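You operate a simulated robot arm through the tools that you are given. There is no shell and no other tool. Be economical: measure what you need, move in short steps, check, and stop when the job is done.

You run a simulated robot arm. Do the job below in one go: nothing can be reset, and whatever is moved stays where it is left.

## Task
Take the box marked "axles" from the big bench top and leave it on the thin brown board.
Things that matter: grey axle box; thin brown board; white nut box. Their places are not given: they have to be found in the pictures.

It is judged by the outcome, as a careful person would: the job done as asked, and still so three seconds after it is handed in. It fails if anything else is knocked over, pushed out of place, dropped, spilled or broken.

## Robot
A 7-joint arm with a two-finger parallel gripper, fixed in place. Base frame: the origin is at the foot of the arm, x ahead of it, y to its left, z up; the work surface is at about z = 760. Units: mm, rad, N and s.
With the tool pointing down near the work surface it reaches from about 300 to 700 mm from the base axis. Its first joint turns from -1.152 to 1.152 rad. Payload 1.57 kg.
The tool frame sits at the grasp point between the pads (the TCP): z along the fingers, y along the line on which they close. The tips reach 30 mm beyond it. Largest opening 110 mm; finger width 24, thickness 12; the body of the gripper, 48 by 112 mm, starts 78 mm behind the TCP.
Orientation is told as [roll, pitch, yaw] about the base's x, y, z axes, in that order, counted from this pose: with the fingers straight down and closing along the base's y, the tool's x points along the base's -x, its y along +y and its z along -z.

## Interface
- The arm moves only by the tool step_arm. Its argument "series" is one flat list of numbers, 6 for each row, row after row: the shift along the base's x, y, z in units of 40 mm (1.0 is 40 mm), then the turn, a rotation vector about the base's x, y, z in units of 5 degrees (1.0 is 5 degrees). In form: [tx, ty, tz, wx, wy, wz, tx, ty, tz, wx, wy, wz, ...]. A call has 1 to 8 rows; each row shifts and turns the commanded pose from where the row before left it. "hand" is the opening, from 0 (shut) to 1 (fully open), set as the call begins (left out, the last holds). A call with a number of a shift or a turn outside -1 to 1 is refused whole. Each row takes 0.2 s and may step no farther than 50 mm and 0.15 rad from the row before; otherwise, or with a gripper value out of range, the whole call is refused. Where a pose cannot be reached the arm comes as near as it can. A force on the tool above 40 N (or 10 N above the force at the start of the call, whichever is more), or a blocked arm, ends the call early, and 0.2 s more pass. The fingers move at their own pace (about 108 mm/s each) and stop on an object; they squeeze with about 35 N. The grip force told is the motor's: it shows also when the fingers shut on nothing. Time passes only in rows, and 0.2 s behind the last, so rows that do not move let the fingers close. The reply holds the time, the measured pose of the TCP, the force on the tool along the base axes, the opening and the grip force, in the units named above and with some noise, and new pictures: "show" is both (left out), scene, wrist or none.
- Cameras (640 x 400 px; columns grow to the right, rows downward): "scene" is fixed at [169.2, -398, 1397.2]; the picture's right is [0.74, -0.67, 0.00], its down [-0.42, -0.47, -0.78] and it looks along [0.52, 0.58, -0.63] (base axes); focal length 360 px, centre (320, 200). "wrist" rides on the gripper at [70, 16, -141] in the tool frame; the picture's right is [-0.23, 0.97, 0.00], its down [-0.85, -0.20, -0.48] and it looks along [-0.47, -0.11, 0.88] (tool axes); focal length 222 px, centre (320, 200).
- locate(camera, pixels): for up to 12 pixels [column, row] of the newest picture of that camera ("zoom" is the newest enlarged one), the place [x, y, z] in the base frame of the surface seen there, good to about 2 mm. The clock stands still meanwhile.
- enlarge(camera, box): a new picture of the part [left, top, right, bottom] of that camera's present view, enlarged. The clock stands still meanwhile.
- job_done(): hands the job in; it is judged then, once.

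Work in short steps. Measure before you move; look again where a grasp or a placing could have gone wrong, and mend it. You have 60 turns and 170 pictures in all, those below and enlarged ones among them. Open the gripper and draw the arm clear of the work before you hand the job in, unless the task says otherwise; then end with one line.

The tools are called after "Request:" by a JSON object that holds its "name" and its "arguments". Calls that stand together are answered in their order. step_arm: Moves the arm, as the interface text tells. Its arguments: {"type":"object","properties":{"series":{"type":"array","items":{"type":"number"}},"hand":{"type":"number"},"show":{"type":"string","enum":["both","scene","wrist","none"]}},"required":["series"]} The other tools are called the same way: locate (camera, pixels) gives the place of the surface under pixels of a picture; enlarge (camera, box) takes an enlarged picture of a part of a camera's view; job_done () hands the job in.

At the start:

```text
t: 0.0
eef_pos: [391.7, 140.4, 1073.7]
orientation: [0.0, 0.0, 0.0]
ft_force: [0.5, 0.5, -1.0]
opening: 109.9
finger_force: 0.1
```

scene: 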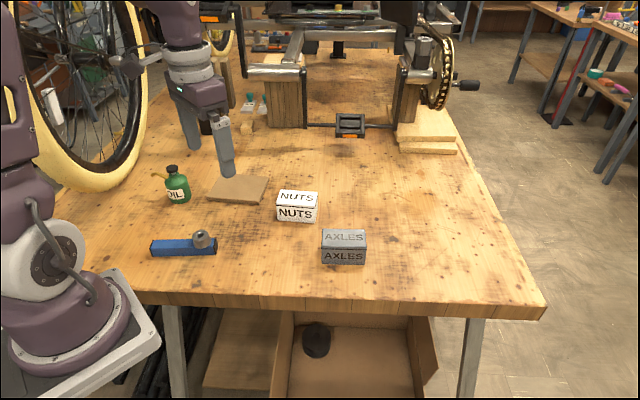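
wrist: 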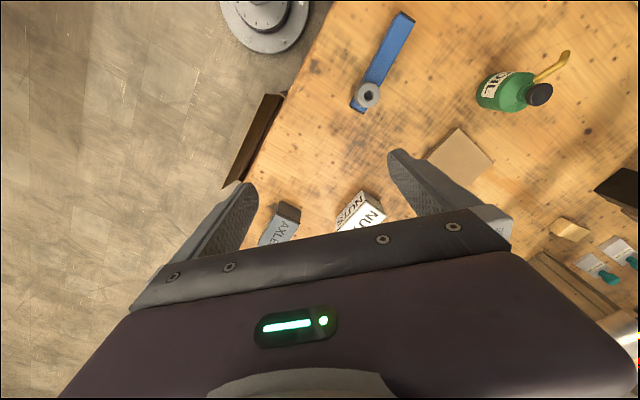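

The scene shows the grey AXLES box near (344,247), the white NUTS box near (297,206) and the brown board near (238,189). I'll enlarge that area so I can measure them.

Request:
{"name": "enlarge", "arguments": {"camera": "scene", "box": [190, 150, 390, 275]}}

Request:
{"name": "locate", "arguments": {"camera": "scene", "pixels": [[323, 230], [365, 231], [366, 245], [323, 246], [322, 262], [364, 264], [207, 196], [222, 176], [269, 178], [258, 203], [238, 190], [360, 285]]}}

```text
3.20 times, centred on (290, 212) of scene
```

zoom: 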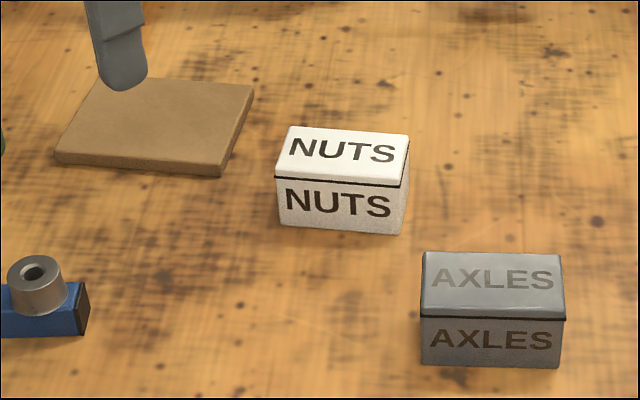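

```text
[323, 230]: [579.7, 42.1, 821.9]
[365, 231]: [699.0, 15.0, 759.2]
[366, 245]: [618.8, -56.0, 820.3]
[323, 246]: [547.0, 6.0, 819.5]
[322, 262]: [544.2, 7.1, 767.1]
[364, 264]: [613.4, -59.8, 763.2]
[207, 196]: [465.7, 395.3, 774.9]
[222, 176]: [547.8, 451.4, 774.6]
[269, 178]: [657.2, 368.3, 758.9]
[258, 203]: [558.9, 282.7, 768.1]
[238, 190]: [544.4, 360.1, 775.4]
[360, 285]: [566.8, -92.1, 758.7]
```

The box top is at z≈820 and the board top at z≈775. I'll get precise corners from the zoom picture: axle lid corners, nut lid corners and board corners.

Request:
{"name": "locate", "arguments": {"camera": "zoom", "pixels": [[427, 255], [557, 258], [562, 314], [424, 311], [492, 285], [291, 129], [405, 136], [403, 183], [280, 174], [58, 154], [219, 168], [250, 88]]}}

Request:
{"name": "locate", "arguments": {"camera": "wrist", "pixels": [[458, 129], [494, 160], [470, 187], [428, 158]]}}

```text
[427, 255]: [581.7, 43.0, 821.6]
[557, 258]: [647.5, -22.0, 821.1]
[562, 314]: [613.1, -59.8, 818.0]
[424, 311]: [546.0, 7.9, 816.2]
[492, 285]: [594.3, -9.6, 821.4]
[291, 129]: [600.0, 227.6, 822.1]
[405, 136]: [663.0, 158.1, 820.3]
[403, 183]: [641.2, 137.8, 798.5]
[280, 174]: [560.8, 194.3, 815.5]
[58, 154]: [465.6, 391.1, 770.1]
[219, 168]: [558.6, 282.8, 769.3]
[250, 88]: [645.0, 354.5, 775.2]
```

```text
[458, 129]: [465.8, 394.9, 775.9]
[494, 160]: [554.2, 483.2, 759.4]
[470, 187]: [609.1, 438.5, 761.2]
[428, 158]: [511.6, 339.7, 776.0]
```

The axle lid runs (582,43), (648,-22), (613,-60), (546,8), so its centre is ≈(597,-8). It is 94×50 mm with the long side at -45°, so the gripper needs yaw -45°. I'll move above it in the first eight of nine steps, and locate the bottle and wheel for later clearance.

Request:
{"name": "locate", "arguments": {"camera": "scene", "pixels": [[172, 168], [178, 190], [188, 190], [157, 175], [140, 90], [100, 185], [268, 105], [248, 125]]}}

Request:
{"name": "step_arm", "arguments": {"series": [0.57, -0.412, -0.344, 0, 0, -1, 0.57, -0.412, -0.344, 0, 0, -1, 0.57, -0.412, -0.344, 0, 0, -1, 0.57, -0.412, -0.344, 0, 0, -1, 0.57, -0.412, -0.344, 0, 0, -1, 0.57, -0.412, -0.344, 0, 0, -1, 0.57, -0.412, -0.344, 0, 0, -1, 0.57, -0.412, -0.344, 0, 0, -1], "hand": 1}}

```text
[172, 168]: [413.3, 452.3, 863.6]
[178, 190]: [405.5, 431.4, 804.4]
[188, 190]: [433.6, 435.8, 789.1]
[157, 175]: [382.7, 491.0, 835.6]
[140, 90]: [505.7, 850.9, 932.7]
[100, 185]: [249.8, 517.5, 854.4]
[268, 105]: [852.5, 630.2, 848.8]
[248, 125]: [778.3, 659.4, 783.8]
```

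```text
t: 1.8
eef_pos: [572.1, 8.7, 963.6]
orientation: [0.001, 0.0, -0.7]
ft_force: [0.2, 1.0, -0.3]
opening: 109.8
finger_force: 0.1
```

scene: 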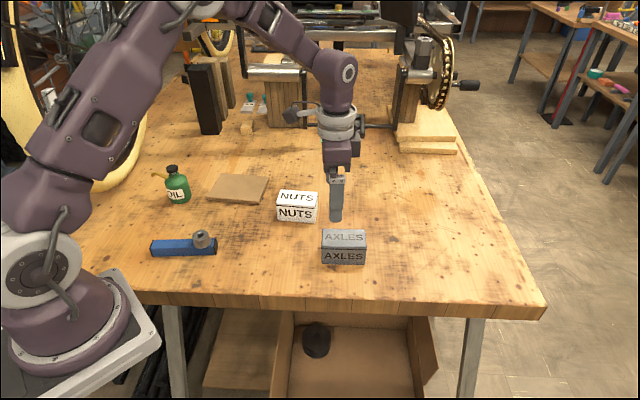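
wrist: 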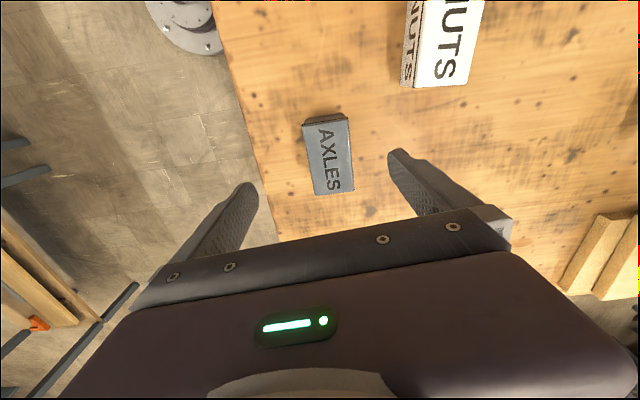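

The wrist view shows the box at (328,155), parallel to the fingers and as measured. Next I centre over (597,-8), finish the turn and come down to z≈880.

Request:
{"name": "step_arm", "arguments": {"series": [0.622, -0.417, -0.3, 0, 0, -1, 0, 0, -0.9, 0, 0, 0, 0, 0, -0.9, 0, 0, 0, 0, 0, 0, 0, 0, 0]}}

Request:
{"name": "locate", "arguments": {"camera": "wrist", "pixels": [[328, 155]]}}

```text
t: 2.8
eef_pos: [597.2, -7.4, 881.5]
orientation: [0.0, 0.001, -0.785]
ft_force: [0.0, -0.2, -0.6]
opening: 110.2
finger_force: 0.2
```

scene: 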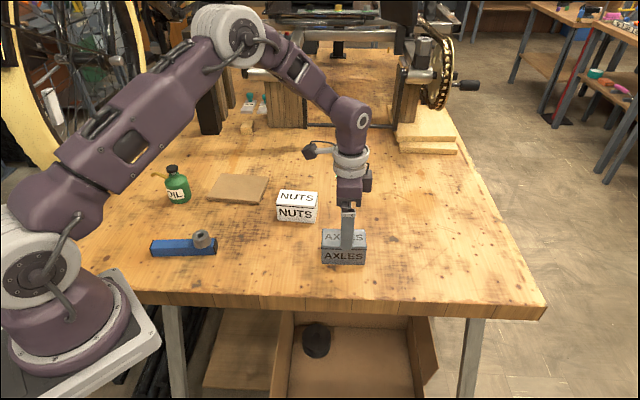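
wrist: 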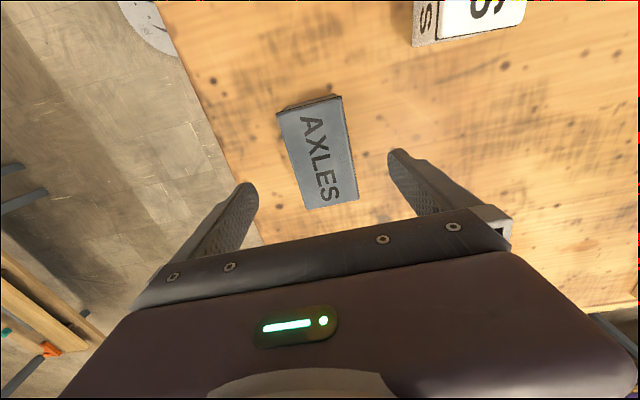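

```text
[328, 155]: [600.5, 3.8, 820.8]
```

The TCP is at (597,-7), over the lid centre, and the fingers straddle the box. I descend to z≈797.

Request:
{"name": "step_arm", "arguments": {"series": [0, 0, -0.7, 0, 0, 0, 0, 0, -0.7, 0, 0, 0, 0, 0, -0.7, 0, 0, 0, 0, 0, 0, 0, 0, 0]}}

```text
t: 3.8
eef_pos: [599.3, -6.3, 795.6]
orientation: [-0.001, -0.001, -0.786]
ft_force: [-0.2, 0.4, 0.3]
opening: 110.1
finger_force: 0.0
```

scene: 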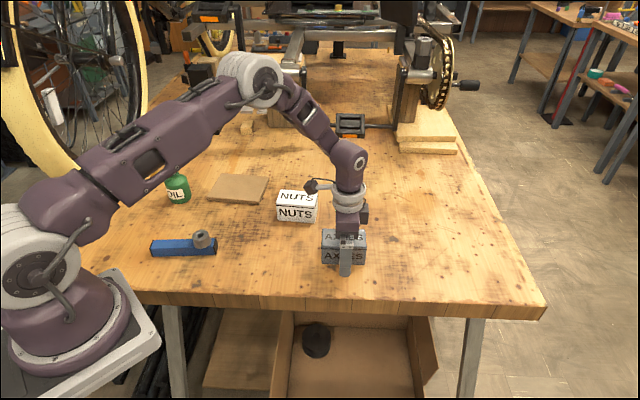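
wrist: 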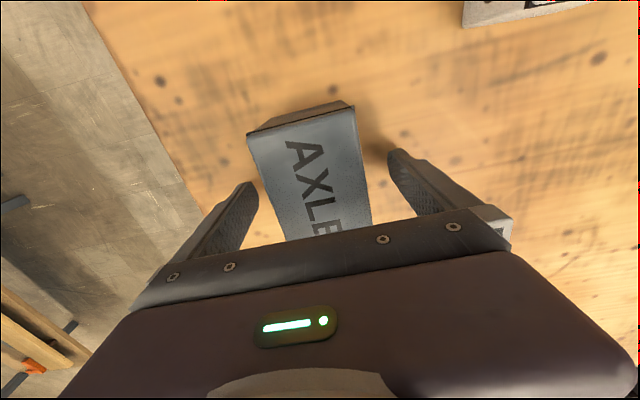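

The fingers are on either side of the box with no contact force, so I shut the gripper and wait for it to close.

Request:
{"name": "step_arm", "arguments": {"series": [0, 0, 0, 0, 0, 0, 0, 0, 0, 0, 0, 0, 0, 0, 0, 0, 0, 0, 0, 0, 0, 0, 0, 0], "hand": 0, "show": "wrist"}}

```text
t: 4.8
eef_pos: [599.3, -6.4, 795.2]
orientation: [0.0, -0.001, -0.786]
ft_force: [0.2, 0.0, 0.0]
opening: 57.8
finger_force: 34.9
```

wrist: 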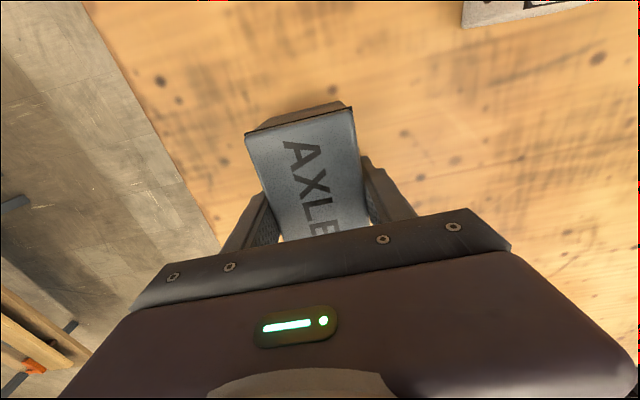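

The gripper holds the box at an opening of 57.8 mm with 35 N. I lift slowly by about 20 mm first to check the weight and whether the box stays whole.

Request:
{"name": "step_arm", "arguments": {"series": [0, 0, 0.15, 0, 0, 0, 0, 0, 0.35, 0, 0, 0, 0, 0, 0, 0, 0, 0]}}

```text
t: 5.6
eef_pos: [599.2, -7.3, 814.9]
orientation: [0.0, -0.001, -0.786]
ft_force: [-0.6, 0.2, -3.7]
opening: 57.8
finger_force: 35.3
```

scene: 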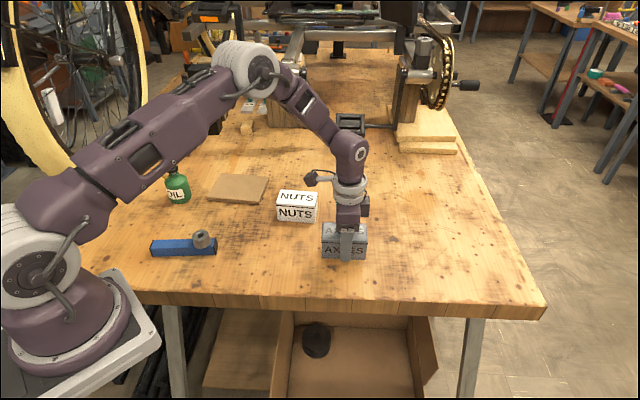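
wrist: 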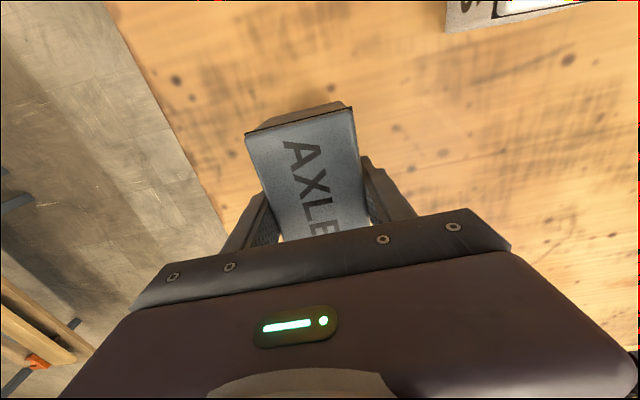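

The box is lifted whole, with about 3.7 N on the tool. I raise it to z≈925, well over the nut box (822), and start across toward y≈190.

Request:
{"name": "step_arm", "arguments": {"series": [0, 0, 0.9, 0, 0, 0, 0, 0, 0.9, 0, 0, 0, 0, 0, 0.9, 0, 0, 0, -0.12, 0.9, 0, 0, 0, 0, -0.12, 0.95, 0, 0, 0, 0, -0.12, 0.95, 0, 0, 0, 0, -0.12, 0.95, 0, 0, 0, 0, -0.12, 0.95, 0, 0, 0, 0]}}

```text
t: 7.4
eef_pos: [575.6, 183.3, 922.1]
orientation: [-0.001, 0.0, -0.788]
ft_force: [0.7, -0.1, -3.5]
opening: 58.0
finger_force: 34.9
```

scene: 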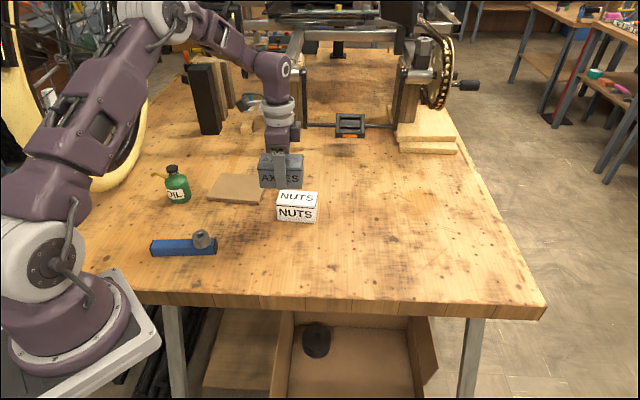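
wrist: 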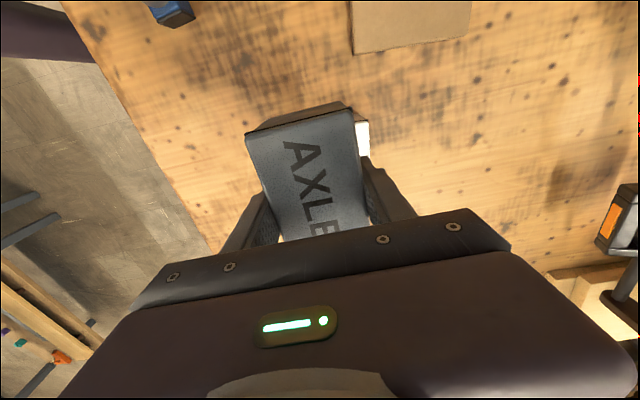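

The box cleared the nut box and is steady in the grip. I go on to above the board centre at (551,371), turning -5° to line up with the board.

Request:
{"name": "step_arm", "arguments": {"series": [-0.123, 0.938, 0, 0, 0, -0.2, -0.123, 0.938, 0, 0, 0, -0.2, -0.123, 0.938, 0, 0, 0, -0.2, -0.123, 0.938, 0, 0, 0, -0.2, -0.123, 0.938, 0, 0, 0, -0.2, 0, 0, 0, 0, 0, 0]}}

```text
t: 8.8
eef_pos: [550.3, 369.0, 921.2]
orientation: [0.001, 0.0, -0.873]
ft_force: [0.3, 0.5, -3.0]
opening: 58.2
finger_force: 35.3
```

scene: 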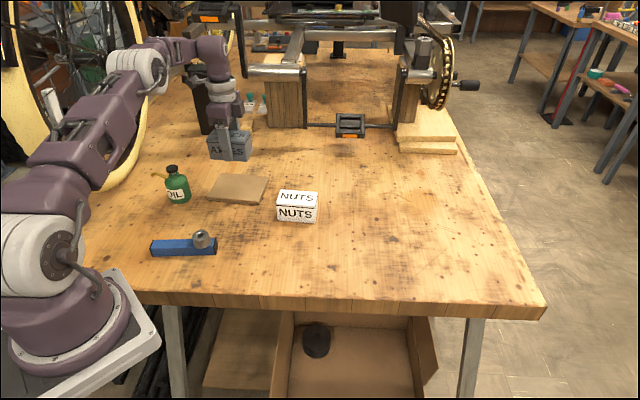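
wrist: 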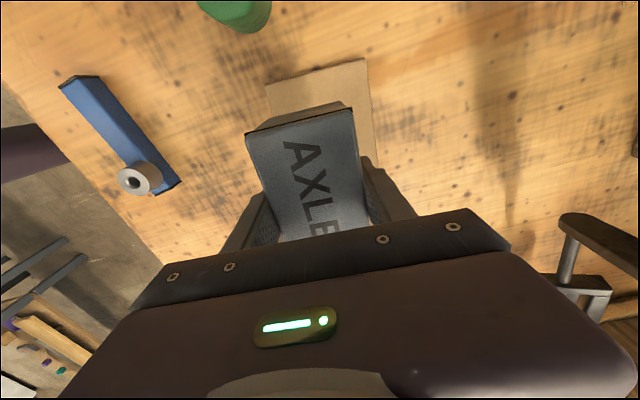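

The box hovers over the board. I check the board's corners (now unobstructed in the scene) and the bike parts near the hand before lowering.

Request:
{"name": "locate", "arguments": {"camera": "scene", "pixels": [[208, 195], [224, 175], [267, 177], [257, 201], [238, 188], [265, 90], [208, 128]]}}

Request:
{"name": "locate", "arguments": {"camera": "wrist", "pixels": [[267, 90], [365, 62], [590, 235], [580, 280], [565, 260], [262, 20]]}}

Request:
{"name": "enlarge", "arguments": {"camera": "scene", "box": [90, 50, 330, 200]}}

```text
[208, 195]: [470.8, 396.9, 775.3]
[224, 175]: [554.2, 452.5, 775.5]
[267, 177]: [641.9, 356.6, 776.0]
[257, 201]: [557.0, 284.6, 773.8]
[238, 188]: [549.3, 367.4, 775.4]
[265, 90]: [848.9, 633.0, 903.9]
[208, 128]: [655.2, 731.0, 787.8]
```

```text
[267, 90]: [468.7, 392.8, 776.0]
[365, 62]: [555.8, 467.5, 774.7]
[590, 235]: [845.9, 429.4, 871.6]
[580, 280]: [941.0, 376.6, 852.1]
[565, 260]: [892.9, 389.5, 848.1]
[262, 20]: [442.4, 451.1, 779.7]
```

```text
2.67 times, centred on (210, 125) of scene
```

zoom: 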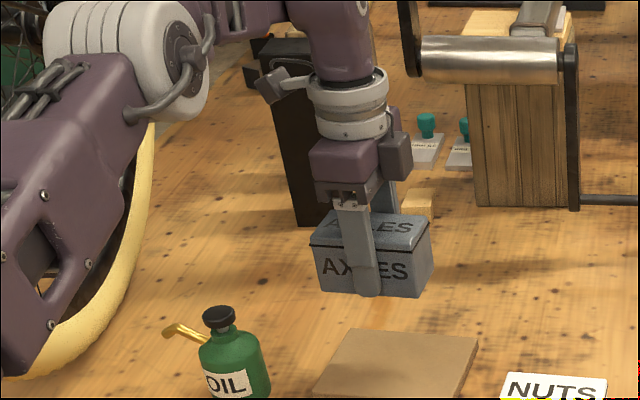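

The board corners give a centre of ≈(556,375) with its top at 775.5, and the bottle and stand are clear of the hand. Touchdown should come at TCP z≈811, so I lower to about 819 first.

Request:
{"name": "step_arm", "arguments": {"series": [0.07, 0.1, -0.85, 0, 0, 0, 0, 0, -0.85, 0, 0, 0, 0, 0, -0.85, 0, 0, 0, 0, 0, 0, 0, 0, 0]}}

```text
t: 9.8
eef_pos: [554.1, 372.3, 818.8]
orientation: [-0.001, 0.0, -0.874]
ft_force: [-0.2, 0.9, -4.2]
opening: 58.1
finger_force: 34.6
```

scene: 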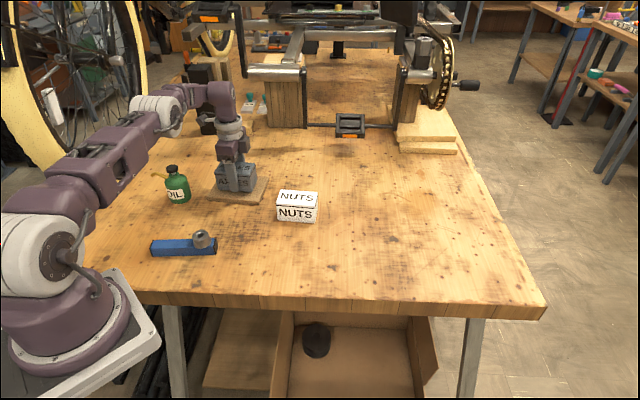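
wrist: 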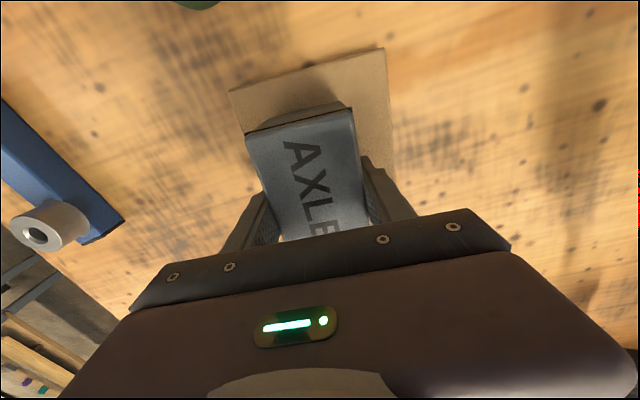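

The box is just above the board and well within its edges. I lower the last 7–8 mm in small steps, watching the force.

Request:
{"name": "step_arm", "arguments": {"series": [0, 0, -0.1, 0, 0, 0, 0, 0, -0.06, 0, 0, 0, 0, 0, -0.03, 0, 0, 0, 0, 0, 0, 0, 0, 0], "show": "wrist"}}

```text
t: 10.8
eef_pos: [552.4, 371.0, 812.1]
orientation: [0.0, 0.001, -0.874]
ft_force: [0.0, 0.1, -3.2]
opening: 57.7
finger_force: 35.2
```

wrist: 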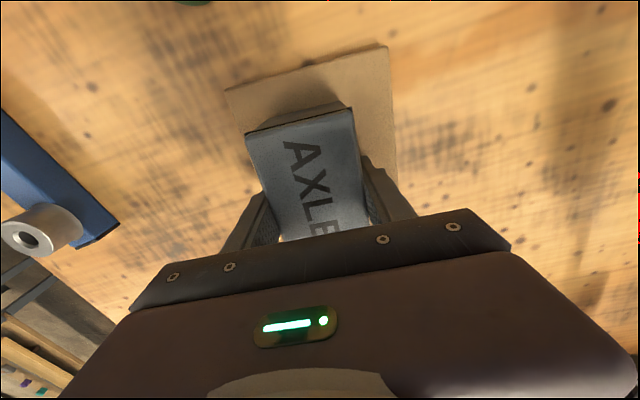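

The tool still carries the box's weight (-3.2 N), so it is not down yet. I go 1.6 mm lower.

Request:
{"name": "step_arm", "arguments": {"series": [0, 0, -0.025, 0, 0, 0, 0, 0, -0.015, 0, 0, 0, 0, 0, 0, 0, 0, 0], "show": "none"}}

```text
t: 11.6
eef_pos: [553.7, 372.0, 809.7]
orientation: [0.0, 0.0, -0.874]
ft_force: [-0.6, 0.0, 1.3]
opening: 57.9
finger_force: 34.9
```

The force has gone to +1.3 N, so the box now rests on the board. I open the fingers partway, to about 88 mm, and let it settle.

Request:
{"name": "step_arm", "arguments": {"series": [0, 0, 0, 0, 0, 0, 0, 0, 0, 0, 0, 0, 0, 0, 0, 0, 0, 0], "hand": 0.8, "show": "wrist"}}

```text
t: 12.4
eef_pos: [553.4, 371.9, 811.9]
orientation: [-0.001, 0.0, -0.873]
ft_force: [-0.7, -0.1, 0.3]
opening: 88.0
finger_force: 0.0
```

wrist: 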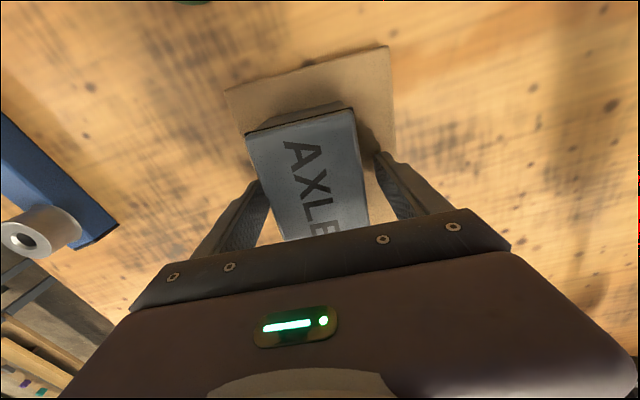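

Both fingers are clear of the box, so I rise straight up, then draw the arm back.

Request:
{"name": "step_arm", "arguments": {"series": [0, 0, 0.4, 0, 0, 0, 0, 0, 0.8, 0, 0, 0, 0, 0, 1, 0, 0, 0, 0, 0, 1, 0, 0, 0, 0, 0, 1, 0, 0, 0, -0.7, -0.7, 0.5, 0, 0, 0, -0.7, -0.7, 0.5, 0, 0, 0, -0.7, -0.7, 0.5, 0, 0, 0]}}

Request:
{"name": "enlarge", "arguments": {"camera": "scene", "box": [150, 130, 350, 255]}}

```text
t: 14.2
eef_pos: [468.5, 286.5, 1042.4]
orientation: [0.001, 0.0, -0.875]
ft_force: [0.5, 0.4, -0.2]
opening: 88.2
finger_force: 0.0
```

scene: 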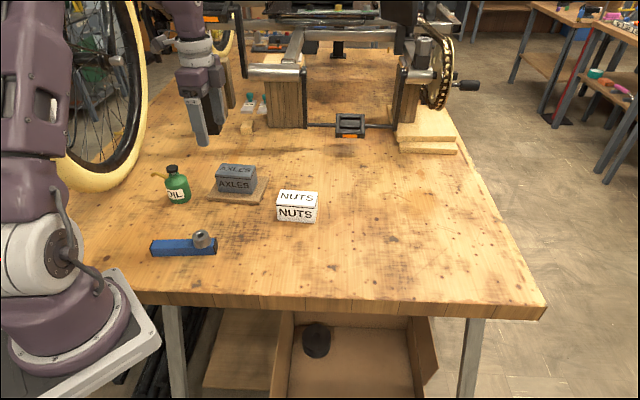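
wrist: 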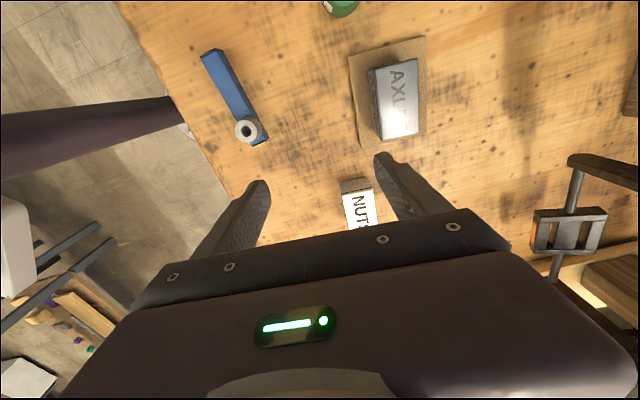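

```text
3.20 times, centred on (250, 192) of scene
```

zoom: 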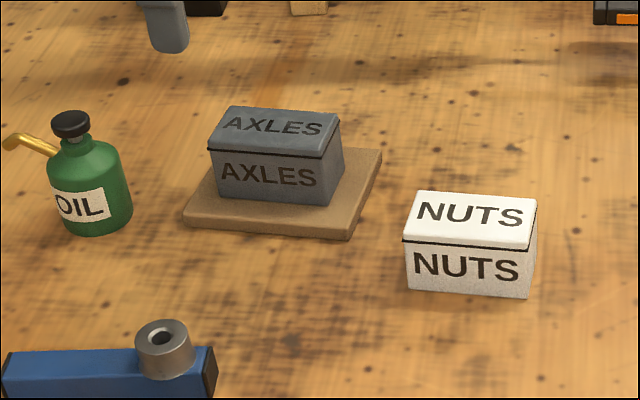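

The axle box sits flat on the brown board, well inside its edges. The nut box, bottle and blue tool haven't moved, the gripper is open and the arm is clear, so I hand the job in.

Request:
{"name": "job_done", "arguments": {}}

```text
The job is handed in.
```

The "axles" box is on the thin brown board, nothing else was disturbed, and the job is handed in.
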